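You operate a simulated robot arm through the tools that you are given. There is no shell and no other tool.

You run a simulated robot arm. Do the job below in one go: nothing can be reset, and whatever is moved stays where it is left.

JOB
Change the hot tip of the spot welder for the yellow-band one.
Fine: switch off and wait till it stops glowing; the warm tip on the heat mat; slide pushed in.

Only the result counts: the job must be done as asked and must still hold three seconds after the hand-in. Knocking over, shifting, dropping, spilling or breaking anything else fails it.

ROBOT AND FRAMES
A 7-joint arm with a fingered hand, fixed in place. Base frame: the origin is on the floor under the middle of its stand, x ahead of it, y to its left, z up. Lengths are in mm, angles in rad, forces in N, time in s.
It reaches about 1085 mm from its shoulder. Its first joint turns from -2.897 to 2.897 rad. Payload 3.7 kg.
Tool frame: the origin (TCP) lies between the finger pads and is the grasp point; the fingertips stand 25 mm ahead of it; z points along the fingers, y is the line along which they close. The gripper opens to 88 mm; its body begins 29 mm behind the TCP. The gripper is a hand of 5 fingers: y runs from the thumb to the fingers, the wrist lies at [-13, -106, -174] in the tool frame, and closing takes about 1.5 s.
Orientation is that of the tool frame in the base frame, as a unit quaternion [w, x, y, z]. With the fingers straight down and the wrist toward the robot, the tool's x, y and z point along [0, 1, 0], [1, 0, 0] and [0, 0, -1] of the base frame.

CONTROLS
- The arm moves only by the tool apply_moves. Its argument "increments" is a list of rows, each a list of 3 entries, a list of its own where there are three numbers: the shift along the base's x, y, z in units of 50 mm (1.0 is 50 mm), then the turn, a rotation vector about the base's x, y, z in units of 5 degrees (1.0 is 5 degrees), then the opening, from 0 (shut) to 1 (fully open). In form: [[[tx, ty, tz], [wx, wy, wz], hand], ...]. A call has 1 to 20 rows; each row shifts and turns the commanded pose from where the row before left it. A call with a number of a shift or a turn outside -1 to 1 is refused whole. Rows are played at 5 a second. More than 50 mm and 0.15 rad between two rows, or a gripper value outside its range, and nothing of the call is played. Where a pose cannot be reached the arm comes as near as it can. A force on the tool above 40 N (or 10 N above the force at the start of the call, whichever is more), or a blocked arm, ends the call early, and 0.2 s more pass. The fingers move at their own pace (about 108 mm/s each) and stop on an object; they squeeze with about 22 N. The grip force told is the motor's: it shows also when the fingers shut on nothing. Time passes only in rows, and 0.2 s behind the last, so rows that do not move let the fingers close. It gives the time, the measured TCP pose, the force on the tool (base axes), the opening and the grip force at its end, in the units of the frame above (readings bear some noise), with the torque about the TCP (base axes, N m) and any sound that the robot's microphone picked up, and new pictures: "show" is both (left out), scene, wrist or none.
- Cameras (640 x 400 px; columns grow to the right, rows downward): "scene" is fixed at [48.3, 500.3, 1538.2]; the picture's right is [-0.23, -0.97, 0.00], its down [-0.95, 0.23, -0.23] and it looks along [0.23, -0.05, -0.97] (base axes); focal length 331 px, centre (320, 200). "wrist" rides on the gripper at [59, -79, -105] in the tool frame; the picture's right is [-0.73, 0.32, -0.61], its down [-0.62, -0.68, 0.38] and it looks along [-0.29, 0.66, 0.70] (tool axes); focal length 234 px, centre (320, 200). There is no depth. A picture from a camera that has moved, and an enlarged one, comes with that camera's place and axes in the base frame and with its lens.
- hand_shape(shape): the hand has 5 fingers and takes this shape, open, in about a second: jaw (thumb against the fingers, like two jaws); tri (thumb and two fingers); tip (a fingertip pinch); poke (one finger out to press); point (the index stretched); flat (the hand flat); cup (the hand cupped); fist (a fist). The gripper value then closes the fingers along that shape, each until it touches; the sizes above hold for jaw. It gives what a move gives, with no picture.
- enlarge(camera, box): a new picture of the part [left, top, right, bottom] of that camera's present view, enlarged. The clock stands still meanwhile.
- sign_off(): hands the job in; it is judged then, once.

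Nothing tells you positions but the pictures and the camera data. Unless the task says otherwise, let go and move clear before handing in.

The tools are called as a command line: name --argument value ..., lists and objects as JSON in quotes. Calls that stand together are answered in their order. apply_moves: Moves the arm, as the interface text tells. Its arguments: {"type":"object","properties":{"increments":{"type":"array","items":{"type":"array"}},"show":{"type":"string","enum":["both","scene","wrist","none"]}},"required":["increments"]} The other tools are called the same way: hand_shape (shape) gives the hand a shape; enlarge (camera, box) takes an enlarged picture of a part of a camera's view; sign_off () hands the job in.

At the start:

```text
t: 0.0
tcp_pos: [52.5, 388.1, 1159.3]
tool_rot: [0.001, 0.707, 0.707, 0.0]
contact_force: [0.3, 0.6, 0.4]
ft_torque: [-0.01, -0.01, 0.02]
grip_width: 87.8
gripper_force: 0.1
shape: jaw
```

scene: 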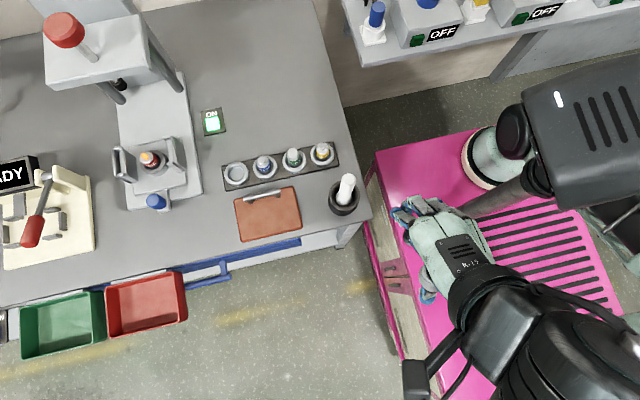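
wrist: 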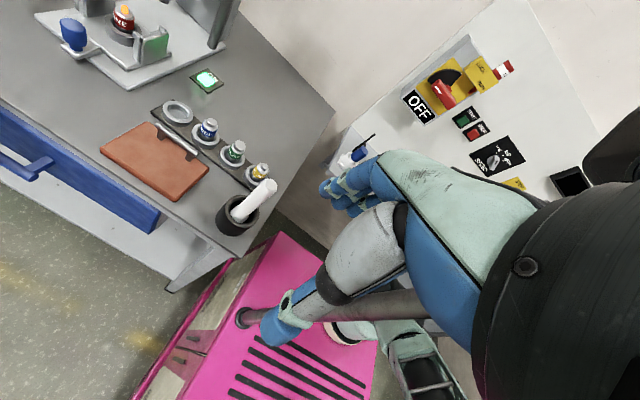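

I see a bench with a welder-like press (red knob on top), a glowing tip in a slide, a switch showing ON, a rack with a free ring and three tips, and an orange-brown heat mat or clipboard. I'll enlarge the views before moving.

enlarge --camera "scene" --box '[100, 80, 260, 220]'

enlarge --camera "scene" --box '[200, 90, 370, 250]'

enlarge --camera "scene" --box '[0, 0, 220, 220]'

enlarge --camera "wrist" --box '[40, 0, 300, 240]'

enlarge --camera "scene" --box '[330, 0, 640, 80]'

```text
2.86 times, centred on (180, 150) of scene
camera zoom: at [48.3, 500.3, 1538.2], right [-0.23, -0.97, 0.0], down [-0.95, 0.23, -0.23], along [0.23, -0.05, -0.97], focal length 946 px, centre (720, 343)
```

zoom: 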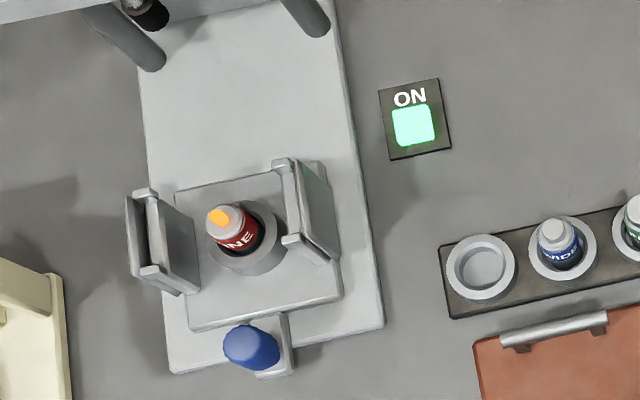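

```text
2.50 times, centred on (285, 170) of scene
camera zoom: at [48.3, 500.3, 1538.2], right [-0.23, -0.97, 0.0], down [-0.95, 0.23, -0.23], along [0.23, -0.05, -0.97], focal length 827 px, centre (408, 275)
```

zoom: 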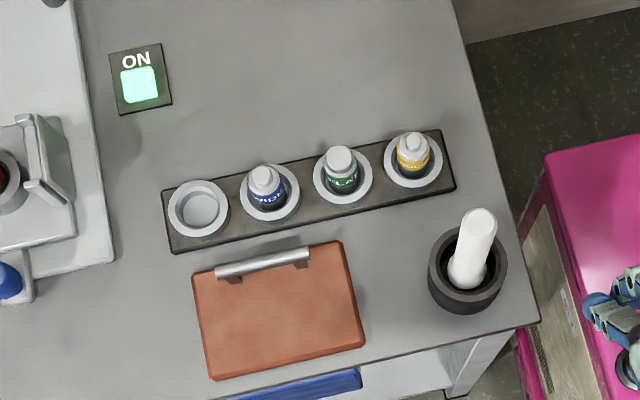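

```text
1.82 times, centred on (110, 110) of scene
camera zoom: at [48.3, 500.3, 1538.2], right [-0.23, -0.97, 0.0], down [-0.95, 0.23, -0.23], along [0.23, -0.05, -0.97], focal length 602 px, centre (702, 364)
```

zoom: 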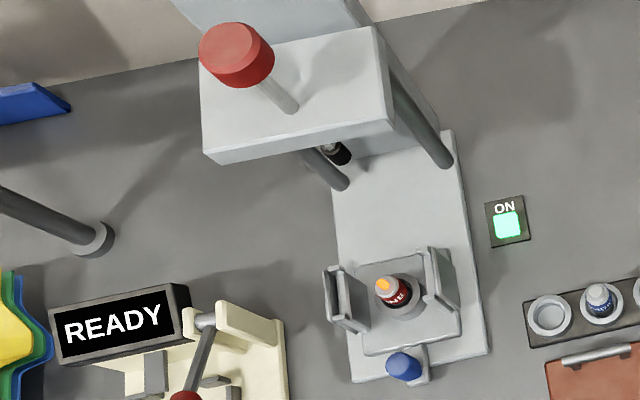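

```text
1.67 times, centred on (170, 120) of wrist
camera zoom: at [-25.4, 445.8, 1264.7], right [0.32, -0.73, 0.61], down [-0.68, -0.62, -0.38], along [0.66, -0.29, -0.7], focal length 390 px, centre (570, 333)
```

zoom: 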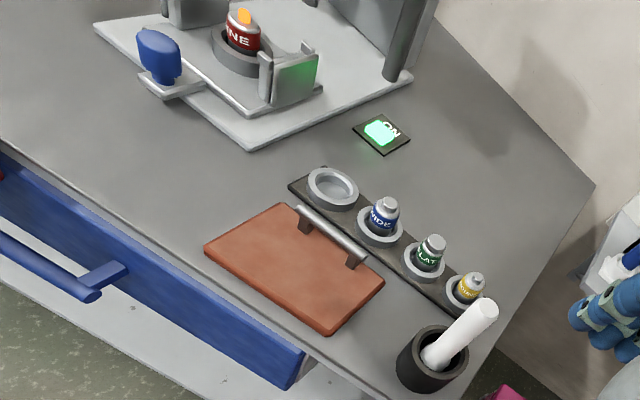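

```text
2.06 times, centred on (485, 40) of scene
camera zoom: at [48.3, 500.3, 1538.2], right [-0.23, -0.97, 0.0], down [-0.95, 0.23, -0.23], along [0.23, -0.05, -0.97], focal length 683 px, centre (-21, 530)
```

zoom: 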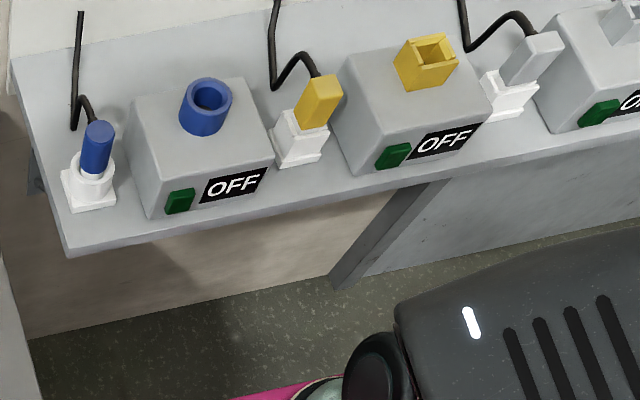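

The bench top sits near z ≈ 800. From the two views I place the switch at about [471, 667, 802], the yellow tip top at [331, 431, 847], the hot tip top at [389, 805, 872] and the blue slide handle at [280, 792, 877]. There is also a tall white rod at [208, 410] that reaches z ≈ 968. I'll form the poke shape first and look at the finger before going to the switch.

hand_shape --shape "poke"

apply_moves --increments '[[[0.9, 0.7, 0], [0, 0, 0], 0.5], [[0.9, 0.7, 0], [0, 0, 0], 0.5], [[0.9, 0.7, 0], [0, 0, 0], 0.5], [[0.9, 0.6, -0.4], [0, 0, 0], 0.5], [[0.9, 0.6, -0.4], [0, 0, 0], 0.5]]'

```text
t: 0.9
tcp_pos: [53.2, 387.4, 1159.6]
tool_rot: [0.0, 0.707, 0.707, 0.0]
contact_force: [0.3, 0.0, 0.4]
ft_torque: [0.01, -0.03, -0.01]
grip_width: 0.0
gripper_force: 0.0
shape: poke
```

```text
refused: row 1 steps farther than a row can; nothing moved
```

The hand is in poke shape and has not moved, because the step was too long. I'll head for the area above the switch with shorter rows.

apply_moves --increments '[[[0.78, 0.6, 0], [0, 0, 0], 0], [[0.78, 0.6, 0], [0, 0, 0], 0], [[0.78, 0.6, 0], [0, 0, 0], 0], [[0.78, 0.55, -0.2], [0, 0, 0], 0], [[0.78, 0.55, -0.2], [0, 0, 0], 0]]'

```text
t: 2.1
tcp_pos: [247.4, 532.9, 1139.9]
tool_rot: [0.0, 0.706, 0.708, 0.0]
contact_force: [0.0, 0.0, -0.5]
ft_torque: [-0.03, -0.01, 0.0]
grip_width: 0.0
gripper_force: 21.7
shape: jaw
camera wrist: at [168.5, 590.5, 1245.5], right [0.32, -0.73, 0.61], down [-0.68, -0.62, -0.38], along [0.66, -0.29, -0.7], focal length 234 px, centre (320, 200)
```

scene: 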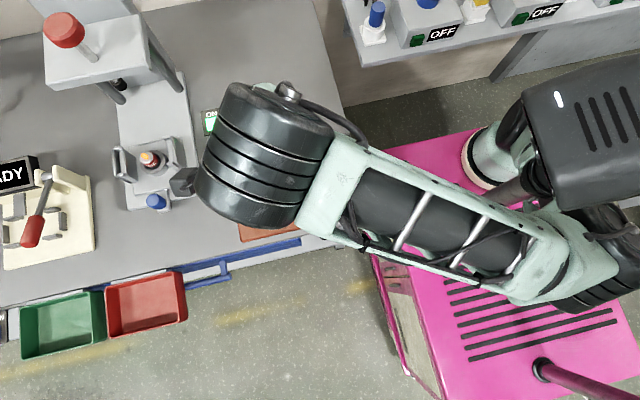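
wrist: 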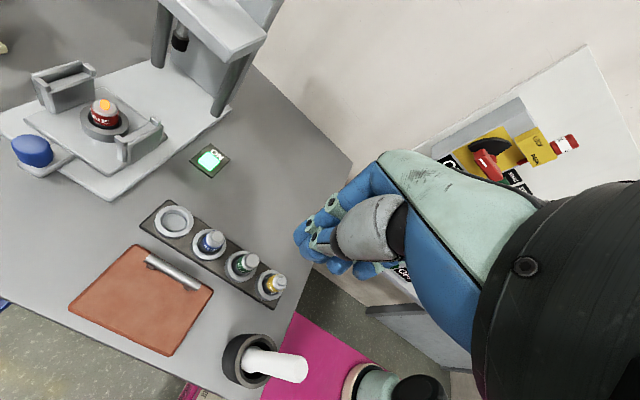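

The shape reverted to jaw when I commanded opening 0. I'll set poke again and check whether it holds at opening 1.

hand_shape --shape "poke"

apply_moves --increments '[[[0, 0, 0], [0, 0, 0], 1]]' --show "wrist"

```text
t: 3.0
tcp_pos: [246.8, 531.0, 1139.5]
tool_rot: [0.001, 0.707, 0.707, 0.0]
contact_force: [0.3, 0.1, -0.6]
ft_torque: [-0.04, -0.02, 0.0]
grip_width: 0.3
gripper_force: 0.1
shape: poke
```

```text
t: 3.4
tcp_pos: [248.6, 531.4, 1141.0]
tool_rot: [0.001, 0.707, 0.707, 0.0]
contact_force: [0.1, 0.4, 0.1]
ft_torque: [0.0, 0.03, -0.02]
grip_width: 0.3
gripper_force: 0.1
shape: poke
camera wrist: at [168.9, 590.5, 1245.5], right [0.32, -0.73, 0.61], down [-0.68, -0.62, -0.38], along [0.66, -0.29, -0.7], focal length 234 px, centre (320, 200)
```

wrist: 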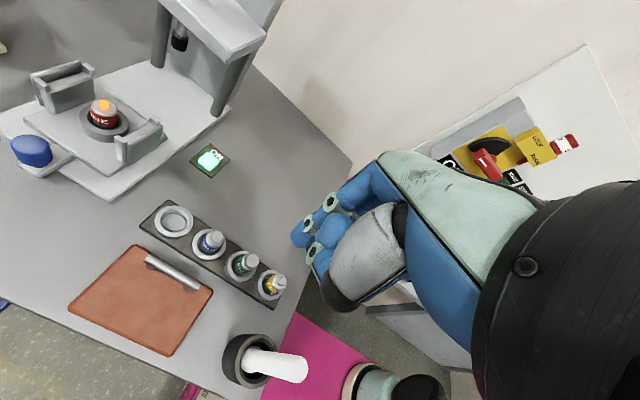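

Poke holds at opening 1. I'll enlarge the hand to find the poking fingertip, and also take better looks at the welder and rack from here.

enlarge --camera "wrist" --box '[260, 130, 480, 330]'

enlarge --camera "wrist" --box '[0, 0, 280, 220]'

enlarge --camera "wrist" --box '[60, 180, 320, 390]'

```text
2.00 times, centred on (370, 230) of wrist
camera zoom: at [168.9, 590.5, 1245.5], right [0.32, -0.73, 0.61], down [-0.68, -0.62, -0.38], along [0.66, -0.29, -0.7], focal length 468 px, centre (220, 140)
```

zoom: 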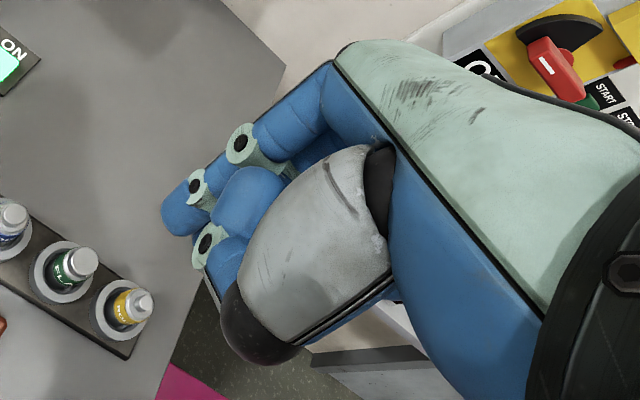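

```text
1.82 times, centred on (140, 110) of wrist
camera zoom: at [168.9, 590.5, 1245.5], right [0.32, -0.73, 0.61], down [-0.68, -0.62, -0.38], along [0.66, -0.29, -0.7], focal length 426 px, centre (647, 364)
```

zoom: 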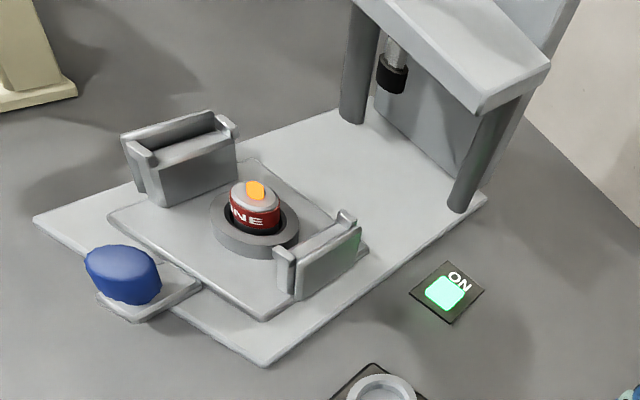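

```text
1.90 times, centred on (190, 285) of wrist
camera zoom: at [168.9, 590.5, 1245.5], right [0.32, -0.73, 0.61], down [-0.68, -0.62, -0.38], along [0.66, -0.29, -0.7], focal length 446 px, centre (568, 38)
```

zoom: 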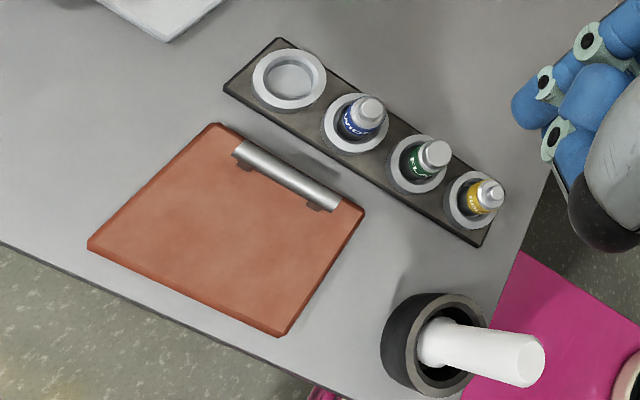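

I still can't tell which finger is extended, so I'll take a closer enlargement of the fingertips. I'll also check what the scene camera shows.

enlarge --camera "wrist" --box '[280, 170, 380, 320]'

enlarge --camera "scene" --box '[150, 60, 350, 240]'

```text
2.67 times, centred on (330, 245) of wrist
camera zoom: at [168.9, 590.5, 1245.5], right [0.32, -0.73, 0.61], down [-0.68, -0.62, -0.38], along [0.66, -0.29, -0.7], focal length 624 px, centre (293, 80)
```

zoom: 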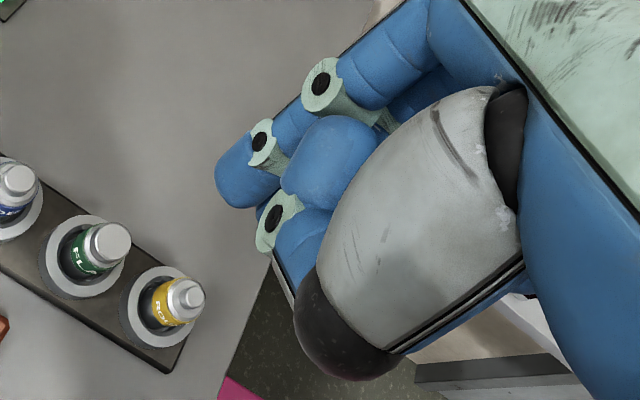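

```text
2.22 times, centred on (250, 150) of scene
camera zoom: at [48.3, 500.3, 1538.2], right [-0.23, -0.97, 0.0], down [-0.95, 0.23, -0.23], along [0.23, -0.05, -0.97], focal length 735 px, centre (476, 311)
```

zoom: 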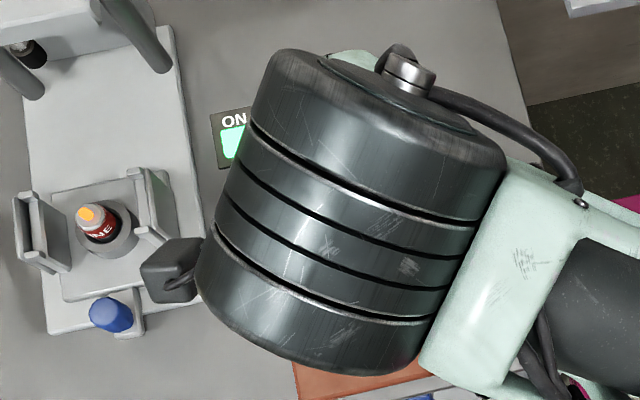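

The extended index tip is near tool [5, 3, 27], so it sits almost on the tool axis about 27 mm ahead of the TCP. I'll move above the switch and descend partway.

apply_moves --increments '[[[0.74, 0.44, -0.4], [0, 0, 0], 1], [[0.74, 0.44, -0.4], [0, 0, 0], 1], [[0.74, 0.44, -0.4], [0, 0, 0], 1], [[0.74, 0.44, -0.4], [0, 0, 0], 1], [[0.74, 0.44, -0.4], [0, 0, 0], 1], [[0.74, 0.44, -0.4], [0, 0, 0], 1], [[0, 0, -0.8], [0, 0, 0], 1], [[0, 0, -0.8], [0, 0, 0], 1]]'

```text
t: 4.5
tcp_pos: [250.0, 622.6, 1075.7]
tool_rot: [-0.006, 0.632, 0.775, 0.011]
contact_force: [-0.8, 0.1, -0.1]
ft_torque: [0.01, 0.0, 0.02]
grip_width: 0.0
gripper_force: 0.1
shape: poke
stopped in row 5: the arm was blocked; the commanded pose is now the measured one
camera wrist: at [160.9, 662.3, 1181.8], right [0.46, -0.66, 0.59], down [-0.54, -0.74, -0.4], along [0.7, -0.13, -0.7], focal length 234 px, centre (320, 200)
```

scene: 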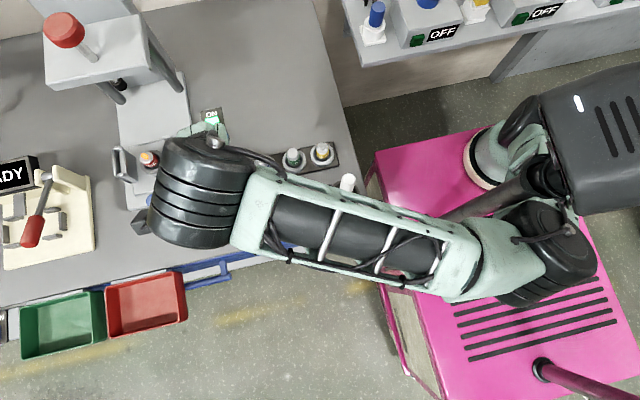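
wrist: 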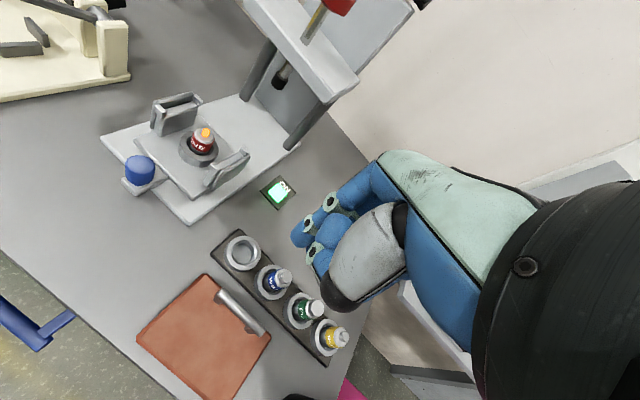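

The arm was blocked partway with no force on the tool, so the arm itself is limited by a joint or by something near it. I'll look at the arm and its surroundings before trying again.

enlarge --camera "scene" --box '[400, 50, 640, 400]'

enlarge --camera "scene" --box '[90, 60, 370, 280]'

```text
1.14 times, centred on (520, 225) of scene
camera zoom: at [48.3, 500.3, 1538.2], right [-0.23, -0.97, 0.0], down [-0.95, 0.23, -0.23], along [0.23, -0.05, -0.97], focal length 378 px, centre (91, 171)
```

zoom: 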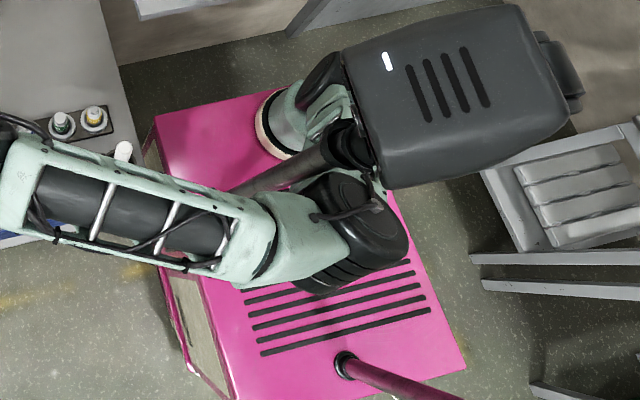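

```text
1.82 times, centred on (230, 170) of scene
camera zoom: at [48.3, 500.3, 1538.2], right [-0.23, -0.97, 0.0], down [-0.95, 0.23, -0.23], along [0.23, -0.05, -0.97], focal length 602 px, centre (484, 254)
```

zoom: 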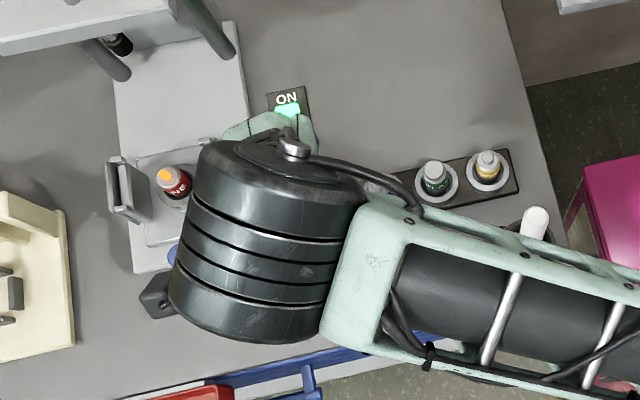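

The large block and teal frame are parts of this arm, and the tool drifted in yaw when it blocked, so it is most likely a wrist joint limit. I'll keep moving toward the switch while yawing the hand toward the radial direction.

apply_moves --increments '[[[0, 0, 0], [0, 0, 1], 1], [[0, 0, 0], [0, 0, 1], 1], [[0.6, 0.13, -0.1], [0, 0, 1], 1], [[0.6, 0.13, -0.1], [0, 0, 1], 1], [[0.6, 0.13, -0.1], [0, 0, 1], 1], [[0.6, 0.13, -0.1], [0, 0, 1], 1], [[0.6, 0.13, -0.1], [0, 0, 1], 1]]'

```text
t: 5.9
tcp_pos: [220.9, 675.1, 1010.7]
tool_rot: [0.032, 0.335, 0.941, -0.011]
contact_force: [-0.8, 0.0, -0.1]
ft_torque: [-0.03, -0.03, -0.02]
grip_width: 0.1
gripper_force: 0.1
shape: poke
stopped in row 7: the arm was blocked; the commanded pose is now the measured one
camera wrist: at [120.2, 655.8, 1112.4], right [0.73, -0.18, 0.65], down [0.07, -0.94, -0.34], along [0.68, 0.3, -0.68], focal length 234 px, centre (320, 200)
```

scene: 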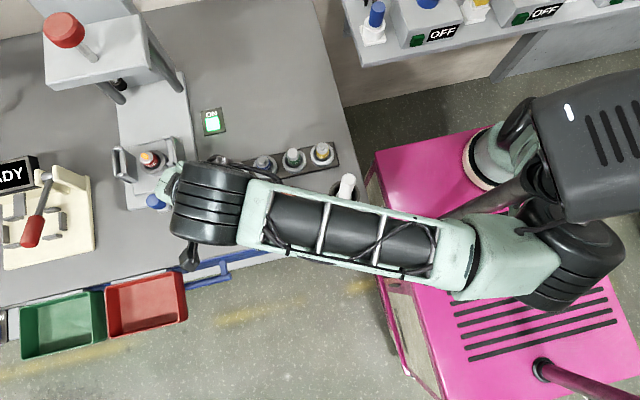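
wrist: 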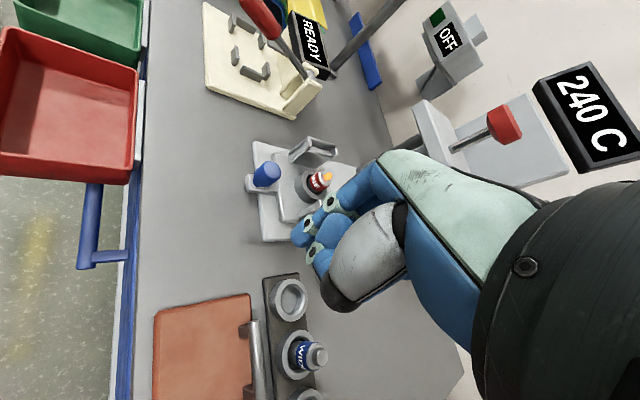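

The display reads 240 C, and yaw moves freely but +x motion stays blocked. A vertical post on the pink stand near [104, 225] rises to z ≈ 1180 on the +x side of the forearm, which probably catches it. I'll raise the arm so the forearm clears that post, then try +x again.

apply_moves --increments '[[[0, -0.2, 0.9], [0, 0, 0], 1], [[0, -0.2, 0.9], [0, 0, 0], 1], [[0, -0.2, 0.9], [0, 0, 0], 1], [[0, -0.2, 0.9], [0, 0, 0], 1], [[0, -0.2, 0.9], [0, 0, 0], 1]]'

```text
t: 7.1
tcp_pos: [75.6, 622.1, 1180.7]
tool_rot: [0.065, 0.249, 0.966, -0.03]
contact_force: [-0.1, -0.1, -0.6]
ft_torque: [0.0, 0.01, 0.03]
grip_width: 0.1
gripper_force: 0.1
shape: poke
stopped in row 5: the arm was blocked; the commanded pose is now the measured one
camera wrist: at [-25.7, 590.5, 1278.8], right [0.72, -0.01, 0.69], down [0.25, -0.93, -0.28], along [0.65, 0.37, -0.67], focal length 234 px, centre (320, 200)
```

scene: 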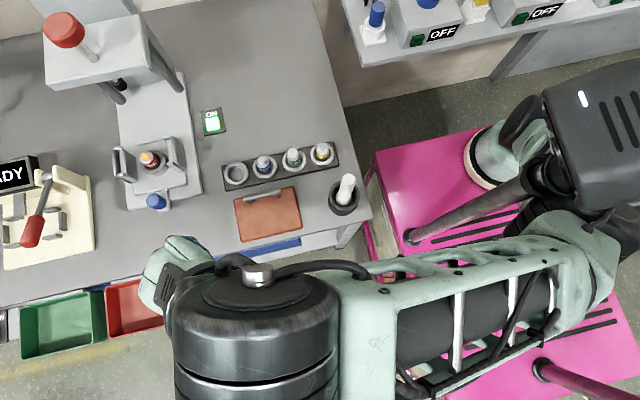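
wrist: 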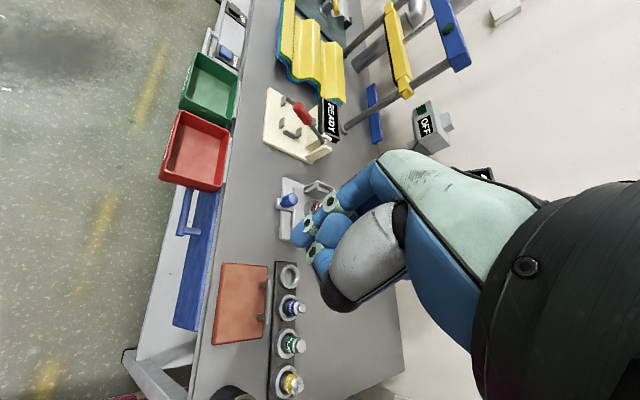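

The post base now shows at (410, 237) in the scene picture, and the arm is being pushed to −x. I'll enlarge that area to see the post top and how the arm sits against it.

enlarge --camera "scene" --box '[390, 60, 640, 280]'

```text
1.82 times, centred on (515, 170) of scene
camera zoom: at [48.3, 500.3, 1538.2], right [-0.23, -0.97, 0.0], down [-0.95, 0.23, -0.23], along [0.23, -0.05, -0.97], focal length 602 px, centre (-34, 254)
```

zoom: 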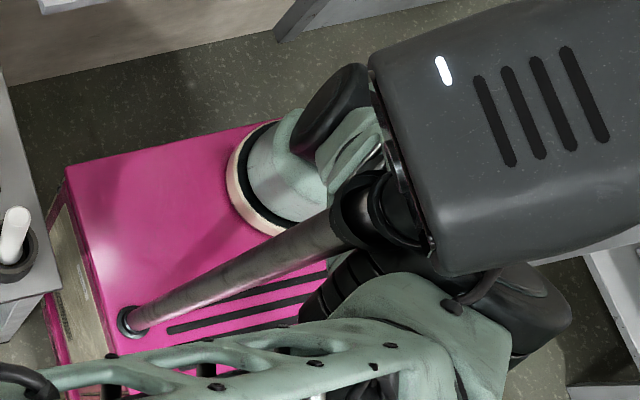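

The post is vertical at about [104, 225] with its top near z ≈ 1190, and the elbow sits on its −x side at about [20, 180, 1150], so it blocks any +x sweep. I'll pull the hand back and up so the nearly straight arm passes above the post, then swing it around the base.

apply_moves --increments '[[[-0.3, -0.5, 0.3], [0, 0, 0], 1], [[-0.3, -0.6, 0.5], [0, 0, 0], 1], [[-0.15, -0.6, 0.6], [0, 0, 0], 1], [[-0.1, -0.6, 0.6], [0, 0, 0], 1], [[-0.05, -0.6, 0.6], [0, 0, 0], 1], [[0, -0.6, 0.6], [0, 0, 0], 1]]'

```text
t: 8.5
tcp_pos: [43.2, 463.5, 1332.6]
tool_rot: [0.065, 0.254, 0.964, -0.038]
contact_force: [0.3, 0.7, -0.1]
ft_torque: [0.03, -0.01, -0.01]
grip_width: 0.1
gripper_force: 0.0
shape: poke
camera wrist: at [-56.9, 433.8, 1431.4], right [0.72, -0.01, 0.69], down [0.24, -0.93, -0.26], along [0.65, 0.36, -0.67], focal length 234 px, centre (320, 200)
```

scene: 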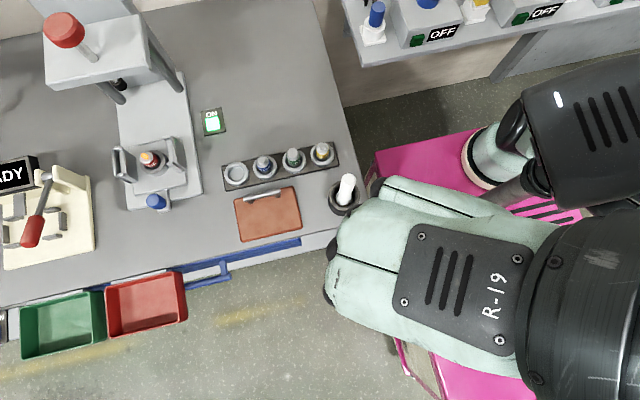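
wrist: 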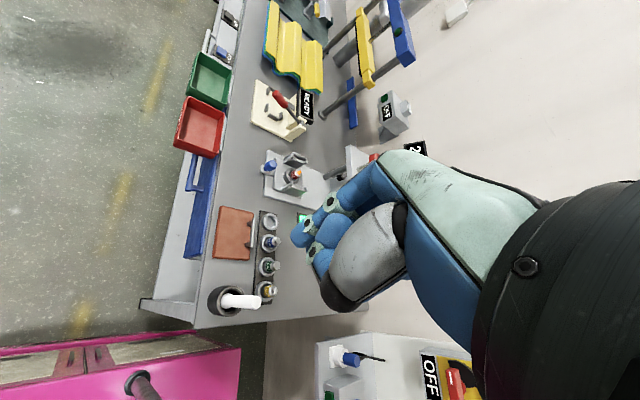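

The arm is free again and the block is back to its first appearance. I'll take a close look at this region before sweeping across.

enlarge --camera "scene" --box '[430, 50, 640, 250]'

enlarge --camera "wrist" --box '[0, 300, 300, 400]'

```text
2.00 times, centred on (535, 150) of scene
camera zoom: at [48.3, 500.3, 1538.2], right [-0.23, -0.97, 0.0], down [-0.95, 0.23, -0.23], along [0.23, -0.05, -0.97], focal length 662 px, centre (-110, 300)
```

zoom: 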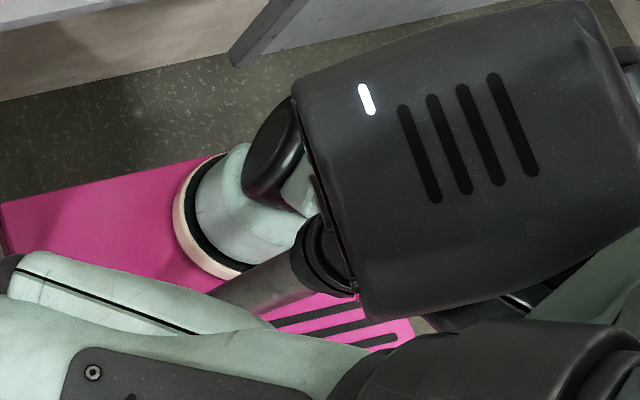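

```text
2.13 times, centred on (150, 350) of wrist
camera zoom: at [-56.9, 433.8, 1431.4], right [0.72, -0.01, 0.69], down [0.24, -0.93, -0.26], along [0.65, 0.36, -0.67], focal length 500 px, centre (683, -120)
```

zoom: 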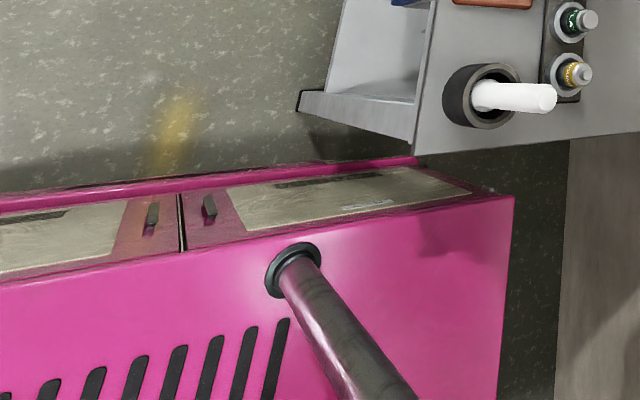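

The upper arm seems to run from the ringed base to the elbow, with the dark housing attached near the shoulder. I'll test a slow sweep around the base at this height, turning the hand along with it, and watch what moves.

apply_moves --increments '[[[0.7, 0.15, 0.2], [0, 0, -0.8], 1], [[0.7, 0.15, 0.2], [0, 0, -0.8], 1], [[0.7, 0.12, 0.1], [0, 0, -0.8], 1], [[0.8, 0.1, 0], [0, 0, -0.8], 1]]'

```text
t: 9.2
tcp_pos: [50.2, 439.4, 1369.1]
tool_rot: [0.086, 0.302, 0.95, -0.002]
contact_force: [0.1, -0.1, 1.3]
ft_torque: [0.01, 0.02, 0.03]
grip_width: 0.0
gripper_force: 0.0
shape: poke
stopped in row 3: the arm was blocked; the commanded pose is now the measured one
camera wrist: at [-59.1, 414.1, 1460.0], right [0.67, -0.12, 0.73], down [0.17, -0.94, -0.31], along [0.72, 0.33, -0.61], focal length 234 px, centre (320, 200)
```

scene: 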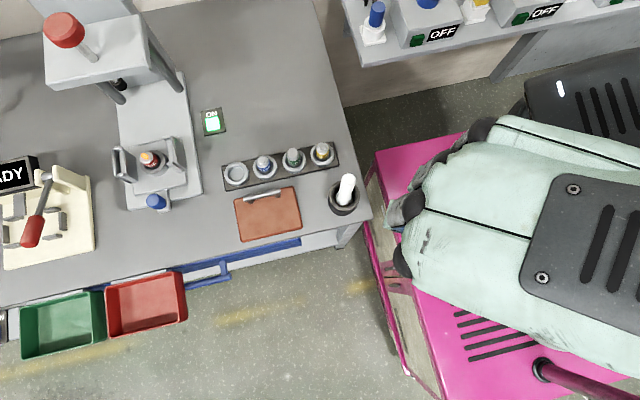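
wrist: 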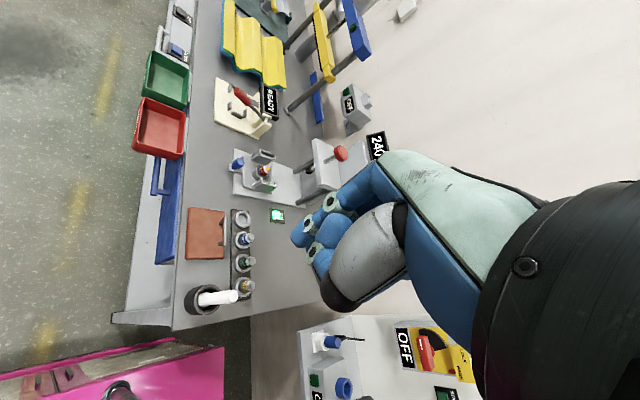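

The +x sweep is blocked again at this height, so I need to see the robot side itself. I'll back off to the free area and yaw the hand so the wrist camera looks back at the base and post.

apply_moves --increments '[[[-0.2, 0.12, -0.1], [0, 0, -1], 1], [[-0.2, 0.12, -0.1], [0, 0, -1], 1], [[-0.2, 0.12, -0.1], [0, 0, -1], 1], [[-0.2, 0.12, -0.1], [0, 0, -1], 1], [[-0.1, 0.12, -0.1], [0, 0, -1], 1], [[-0.1, 0.12, -0.1], [0, 0, -1], 1], [[-0.1, 0.12, -0.1], [0, 0, -1], 1], [[0, 0.12, -0.1], [0, 0, -1], 1], [[0, 0.12, -0.1], [0, 0, -1], 1], [[0, 0.12, -0.1], [0, 0, -1], 1], [[0, 0.12, -0.1], [0, 0, -1], 1], [[0, 0.12, -0.1], [0, 0, -1], 1], [[0, 0.12, -0.1], [0, 0, -1], 1], [[0, 0.12, -0.1], [0, 0, -1], 1], [[0, 0.12, -0.1], [0, 0, -1], 1], [[0, 0.12, -0.1], [0, 0, -1], 1]]'

```text
t: 12.6
tcp_pos: [40.4, 397.1, 1311.4]
tool_rot: [0.083, 0.518, 0.851, -0.016]
contact_force: [0.3, 0.7, 0.1]
ft_torque: [0.01, -0.02, 0.04]
grip_width: 0.1
gripper_force: 0.1
shape: poke
out of reach, approached as far as the arm can: row 1, 2, 3, 4, 5, 6, 8, 9, 10, 11, 12, 13, 14, 15, 16
camera wrist: at [-69.2, 424.0, 1403.0], right [0.53, -0.42, 0.73], down [-0.27, -0.91, -0.32], along [0.8, -0.03, -0.6], focal length 234 px, centre (320, 200)
```

scene: 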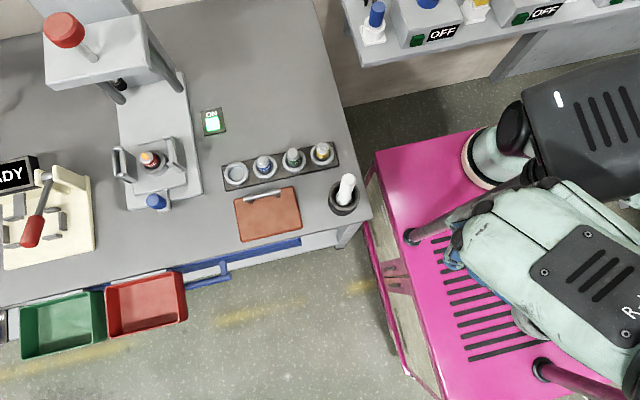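
wrist: 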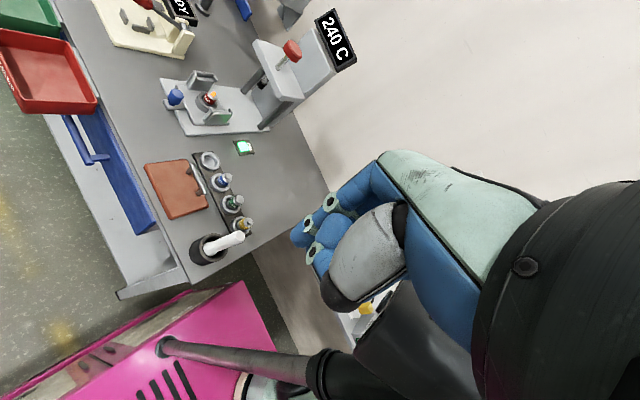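

The post at [105, 224] carries a bellows near z ≈ 1170 and the housing above it near z ≈ 1300, and the arm is now near its limits. I'll try enlarging past the frame edge to see where the arm is actually mounted.

enlarge --camera "scene" --box '[440, 50, 640, 400]'

enlarge --camera "scene" --box '[600, 0, 1000, 400]'

enlarge --camera "wrist" --box '[120, 250, 480, 400]'

enlarge --camera "wrist" --box '[150, 300, 500, 600]'

```text
1.14 times, centred on (540, 225) of scene
camera zoom: at [48.3, 500.3, 1538.2], right [-0.23, -0.97, 0.0], down [-0.95, 0.23, -0.23], along [0.23, -0.05, -0.97], focal length 378 px, centre (69, 171)
```

zoom: 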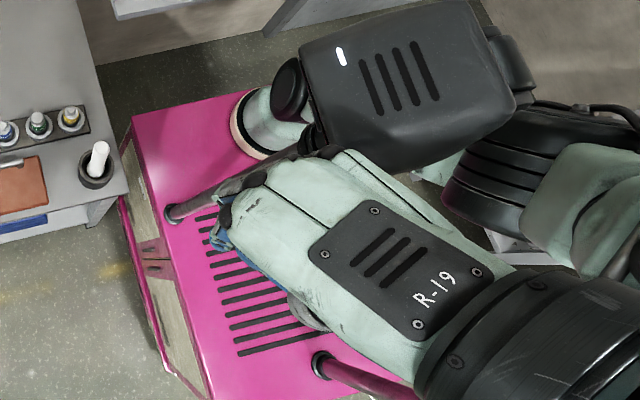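

```text
refused: 1000 is not a number from 0 to 640
```

```text
1.78 times, centred on (300, 325) of wrist
camera zoom: at [-69.2, 424.0, 1403.0], right [0.53, -0.42, 0.73], down [-0.27, -0.91, -0.32], along [0.8, -0.03, -0.6], focal length 416 px, centre (356, -22)
```

zoom: 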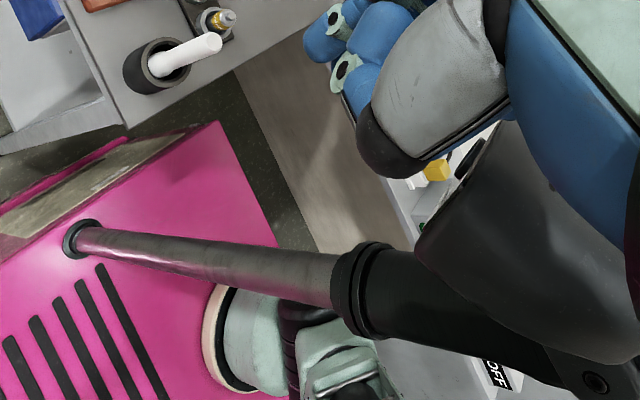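

```text
refused: 600 is not a number from 0 to 400
```

From the elbow positions, I estimate our arm's shoulder is near [0, 0, 895]. The posts and ringed structure on the stand may be separate from it. I'll descend to roughly the starting spot and then yaw the hand to get a clear look back at the stand.

apply_moves --increments '[[[-0.1, 0.2, -0.9], [0, 0, 0], 1], [[-0.1, 0.2, -0.9], [0, 0, 0], 1], [[0, 0.2, -0.9], [0, 0, -0.5], 1], [[0, 0.2, -0.3], [0, 0, -1], 1], [[0, 0.2, 0], [0, 0, -1], 1], [[0, 0.2, 0], [0, 0, -1], 1], [[0, 0.2, 0], [0, 0, -1], 1], [[0, 0, 0], [0, 0, -1], 1]]'

```text
t: 14.4
tcp_pos: [31.3, 466.1, 1164.0]
tool_rot: [0.078, 0.69, 0.718, -0.035]
contact_force: [0.5, 0.1, -0.1]
ft_torque: [0.02, 0.07, 0.01]
grip_width: 0.0
gripper_force: 0.2
shape: poke
camera wrist: at [-55.9, 537.2, 1254.1], right [0.31, -0.61, 0.73], down [-0.63, -0.7, -0.32], along [0.71, -0.37, -0.6], focal length 234 px, centre (320, 200)
```

scene: 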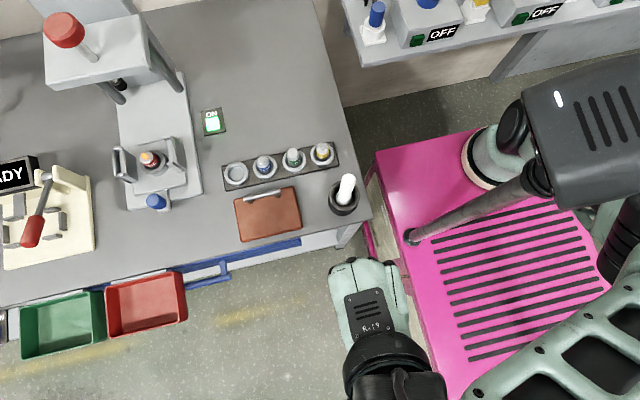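
wrist: 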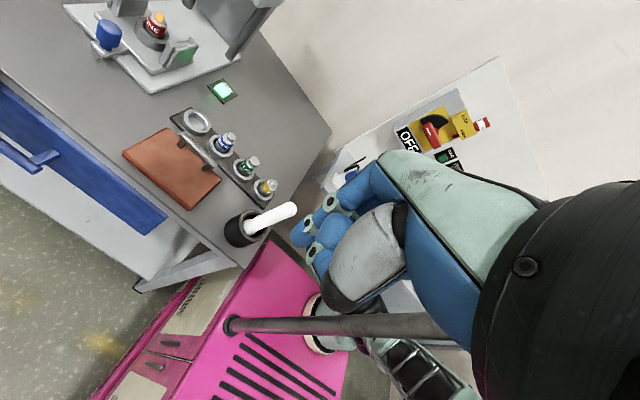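

The pink stand top is clear at the origin, and our arm comes from the elbow ribs at the right edge, under the dark housing. I'll enlarge that part now that it is unobstructed.

enlarge --camera "scene" --box '[440, 60, 640, 260]'

enlarge --camera "scene" --box '[560, 40, 640, 400]'

enlarge --camera "wrist" --box '[200, 260, 500, 400]'

```text
2.00 times, centred on (540, 160) of scene
camera zoom: at [48.3, 500.3, 1538.2], right [-0.23, -0.97, 0.0], down [-0.95, 0.23, -0.23], along [0.23, -0.05, -0.97], focal length 662 px, centre (-120, 280)
```

zoom: 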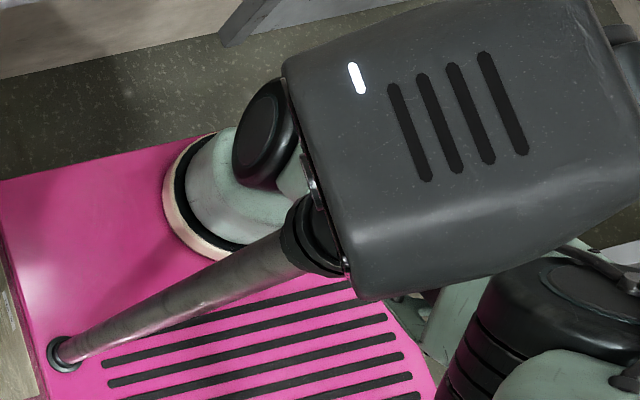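

```text
1.11 times, centred on (600, 220) of scene
camera zoom: at [48.3, 500.3, 1538.2], right [-0.23, -0.97, 0.0], down [-0.95, 0.23, -0.23], along [0.23, -0.05, -0.97], focal length 368 px, centre (9, 178)
```

zoom: 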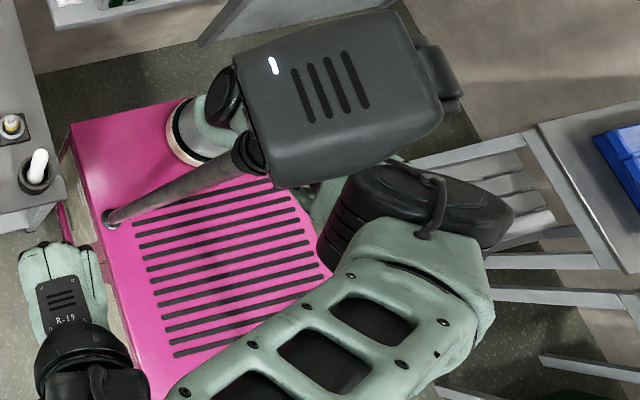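

```text
2.13 times, centred on (350, 330) of wrist
camera zoom: at [-55.9, 537.2, 1254.1], right [0.31, -0.61, 0.73], down [-0.63, -0.7, -0.32], along [0.71, -0.37, -0.6], focal length 500 px, centre (256, -77)
```

zoom: 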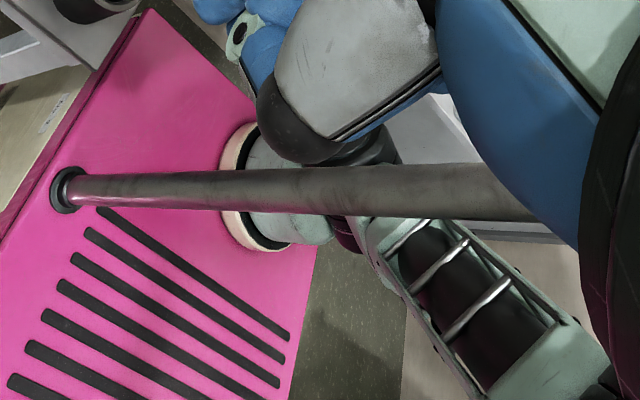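

Now I understand it: our arm's base is the ring at about [225, −40, 600]. The mast at [105, 224] with its housing up to z ≈ 1330 stands between the arm and the bench, and the arm is on the wrong side of it. I'll swing away from the mast, level the hand and yaw it in line with the arm, then pass over the top.

apply_moves --increments '[[[-0.2, 0, 0], [0.9, 0.37, 0], 1], [[-0.2, 0, 0], [0.9, 0.37, 0], 1], [[-0.2, -0.05, 0.1], [0, 0, 1], 1], [[-0.2, -0.05, 0.1], [0, 0, 1], 1], [[-0.2, -0.05, 0.1], [0, 0, 1], 1], [[-0.2, -0.05, 0.1], [0, 0, 1], 1], [[-0.2, -0.05, 0.1], [0, 0, 1], 1], [[-0.2, -0.05, 0.1], [0, 0, 1], 1], [[-0.2, -0.05, 0.1], [0, 0, 1], 1], [[-0.2, -0.05, 0.1], [0, 0, 1], 1], [[-0.2, -0.05, 0.1], [0, 0, 1], 1], [[-0.2, -0.05, 0.1], [0, 0, 1], 1], [[-0.2, -0.05, 0.1], [0, 0, 1], 1], [[-0.2, -0.05, 0.1], [0, 0, 1], 1], [[0, 0, 0.1], [0, 0, 1], 1], [[0, 0, 0.1], [0, 0, 1], 1], [[0, 0, 0.1], [0, 0, 1], 1], [[0, 0, 0.1], [0, 0, 1], 1]]'

```text
t: 18.2
tcp_pos: [-109.3, 438.1, 1244.0]
tool_rot: [0.001, 0.087, 0.996, -0.003]
contact_force: [-0.3, -0.5, -1.2]
ft_torque: [-0.02, -0.03, 0.02]
grip_width: 0.0
gripper_force: 0.0
shape: poke
camera wrist: at [-181.6, 369.5, 1349.2], right [0.77, 0.19, 0.61], down [0.5, -0.78, -0.38], along [0.4, 0.59, -0.7], focal length 234 px, centre (320, 200)
```

scene: 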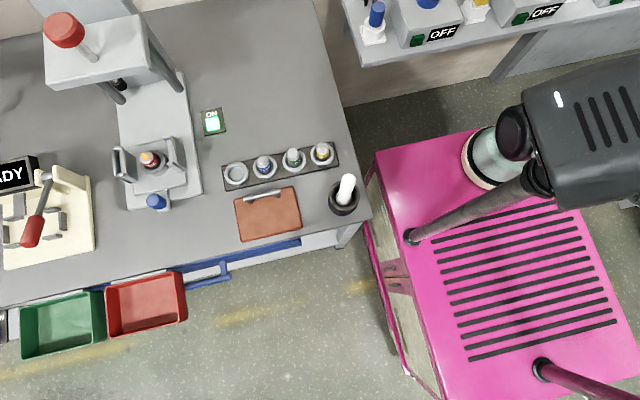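
wrist: 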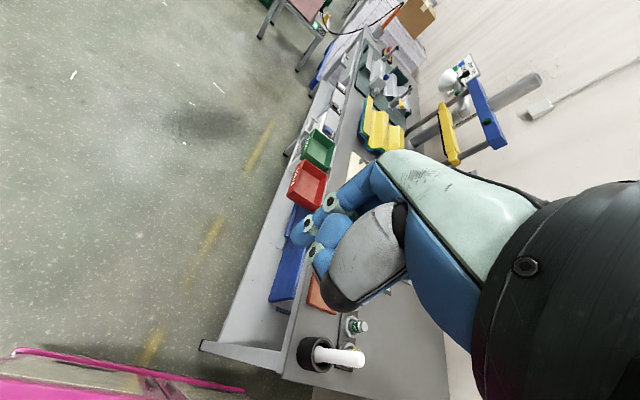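

The hand followed exactly this time, at [−109, 438, 1244] with yaw about 80° and level. I'll look at how the arm and mast lie now.

enlarge --camera "scene" --box '[600, 40, 640, 400]'

enlarge --camera "scene" --box '[620, 0, 640, 400]'

```text
1.11 times, centred on (620, 220) of scene
camera zoom: at [48.3, 500.3, 1538.2], right [-0.23, -0.97, 0.0], down [-0.95, 0.23, -0.23], along [0.23, -0.05, -0.97], focal length 368 px, centre (-13, 178)
```

zoom: 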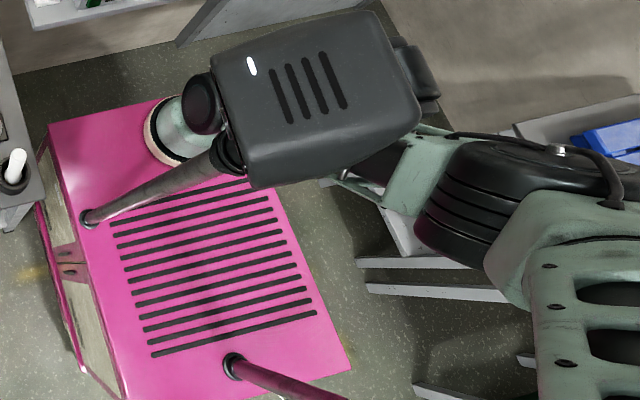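

```text
1.00 times, centred on (630, 200) of scene (not enlarged: the box is as wide or as high as the picture)
camera zoom: at [48.3, 500.3, 1538.2], right [-0.23, -0.97, 0.0], down [-0.95, 0.23, -0.23], along [0.23, -0.05, -0.97], focal length 331 px, centre (10, 200)
```

zoom: 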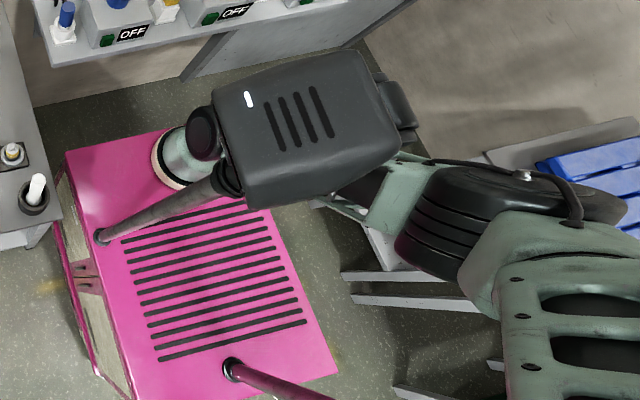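

I now see the whole arm: the upper arm runs from the ringed base under the housing to the elbow at the left. I'll go higher and closer while staying clear of the mast, with the yaw turned further toward radial.

apply_moves --increments '[[[-0.1, -0.25, 0.7], [0, 0, 1], 1], [[-0.1, -0.25, 0.7], [0, 0, 1], 1], [[-0.1, -0.25, 0.7], [0, 0, 1], 1], [[-0.1, -0.25, 0.7], [0, 0, 1], 1], [[-0.1, -0.25, 0.7], [0, 0, 1], 1], [[-0.1, -0.25, 0.6], [0, 0, 1], 1]]' --show "scene"

enlarge --camera "scene" --box '[620, 0, 640, 400]'

```text
t: 19.6
tcp_pos: [-102.4, 312.8, 1417.8]
tool_rot: [0.003, -0.171, 0.985, -0.003]
contact_force: [0.3, 1.0, 0.1]
ft_torque: [-0.09, 0.02, 0.02]
grip_width: 0.0
gripper_force: 0.0
shape: poke
out of reach, approached as far as the arm can: row 4, 5, 6
```

scene: 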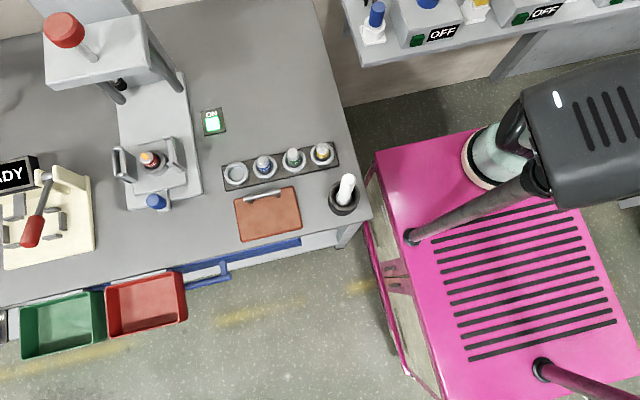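

```text
1.00 times, centred on (630, 200) of scene (not enlarged: the box is as wide or as high as the picture)
camera zoom: at [48.3, 500.3, 1538.2], right [-0.23, -0.97, 0.0], down [-0.95, 0.23, -0.23], along [0.23, -0.05, -0.97], focal length 331 px, centre (10, 200)
```

zoom: 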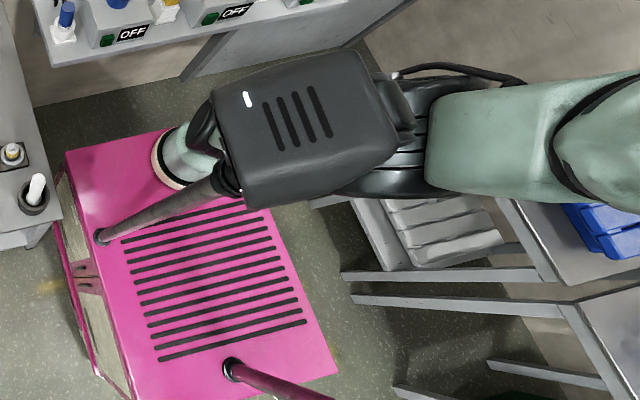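

The arm is nearly straight here and at its reach limit, leaning at about 62°. I'll bring the hand in over the base so the arm stands steeper and passes well above the housing.

apply_moves --increments '[[[0.45, -0.55, 0.1], [0, 0, 0], 1], [[0.45, -0.55, 0.15], [0, 0, 0], 1], [[0.45, -0.55, 0.2], [0, 0, 0], 1], [[0.45, -0.55, 0.2], [0, 0, 0], 1]]' --show "wrist"

enlarge --camera "scene" --box '[620, 0, 640, 400]'

```text
t: 20.6
tcp_pos: [-10.9, 236.1, 1449.0]
tool_rot: [-0.001, -0.166, 0.986, -0.017]
contact_force: [0.0, 0.6, 0.8]
ft_torque: [-0.02, -0.05, 0.01]
grip_width: 0.3
gripper_force: 0.1
shape: poke
out of reach, approached as far as the arm can: row 1
camera wrist: at [-41.2, 145.4, 1556.9], right [0.58, 0.56, 0.59], down [0.81, -0.45, -0.36], along [0.06, 0.69, -0.72], focal length 234 px, centre (320, 200)
```

wrist: 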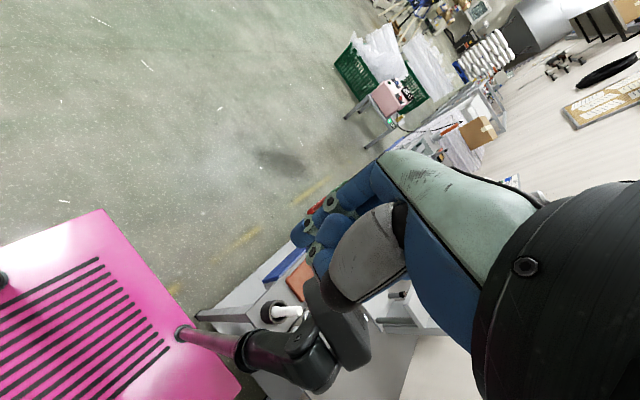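

```text
1.00 times, centred on (630, 200) of scene (not enlarged: the box is as wide or as high as the picture)
camera zoom: at [48.3, 500.3, 1538.2], right [-0.23, -0.97, 0.0], down [-0.95, 0.23, -0.23], along [0.23, -0.05, -0.97], focal length 331 px, centre (10, 200)
```

zoom: 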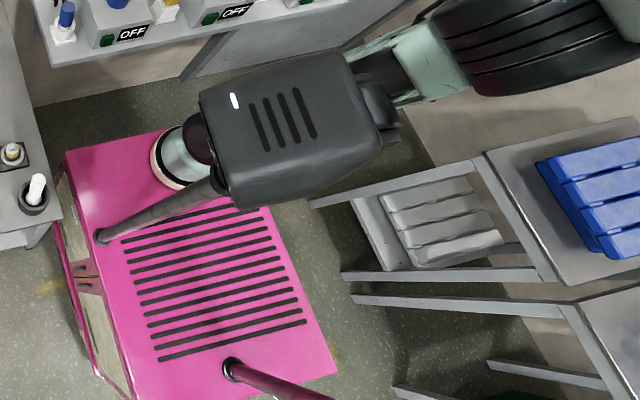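

From up here I can see the mast carries a head-like box with its top near z ≈ 1350, and the arm now stands steeply inside it with the hand above at z ≈ 1450. I'll swing around the base toward the bench over the top of it, in stages.

apply_moves --increments '[[[0.48, 0.35, 0.15], [0, 0, -1], 1], [[0.532, 0.34, 0.1], [0, 0, -1], 1], [[0.558, 0.29, 0], [0, 0, -1], 1], [[0.584, 0.248, 0], [0, 0, -1], 1]]' --show "wrist"

enlarge --camera "scene" --box '[620, 0, 640, 400]'

```text
t: 21.6
tcp_pos: [89.7, 289.8, 1463.5]
tool_rot: [0.0, 0.006, 1.0, -0.01]
contact_force: [6.3, 8.0, -1.1]
ft_torque: [-0.53, 0.5, 0.22]
grip_width: 0.0
gripper_force: 0.2
shape: poke
camera wrist: at [30.3, 214.0, 1571.7], right [0.73, 0.33, 0.6], down [0.62, -0.7, -0.37], along [0.3, 0.64, -0.71], focal length 234 px, centre (320, 200)
```

wrist: 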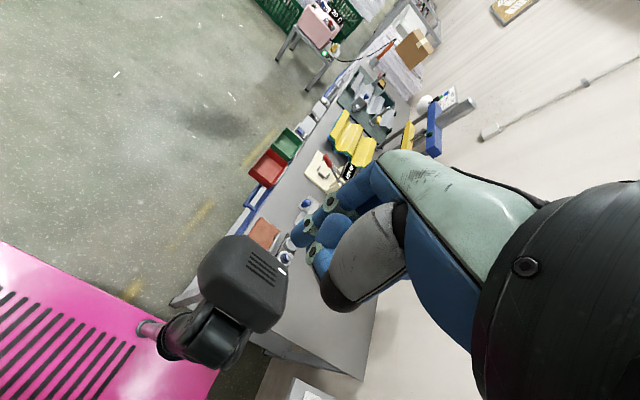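

```text
1.00 times, centred on (630, 200) of scene (not enlarged: the box is as wide or as high as the picture)
camera zoom: at [48.3, 500.3, 1538.2], right [-0.23, -0.97, 0.0], down [-0.95, 0.23, -0.23], along [0.23, -0.05, -0.97], focal length 331 px, centre (10, 200)
```

zoom: 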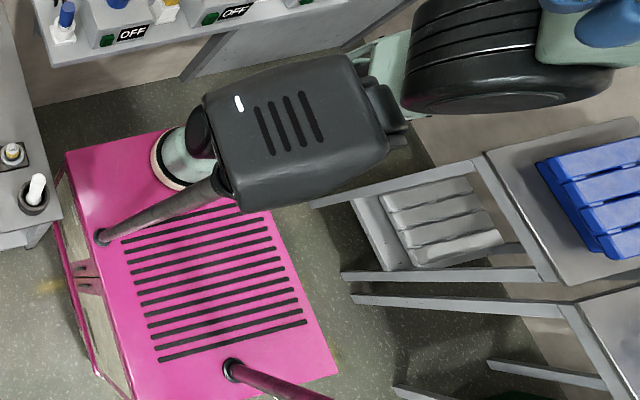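

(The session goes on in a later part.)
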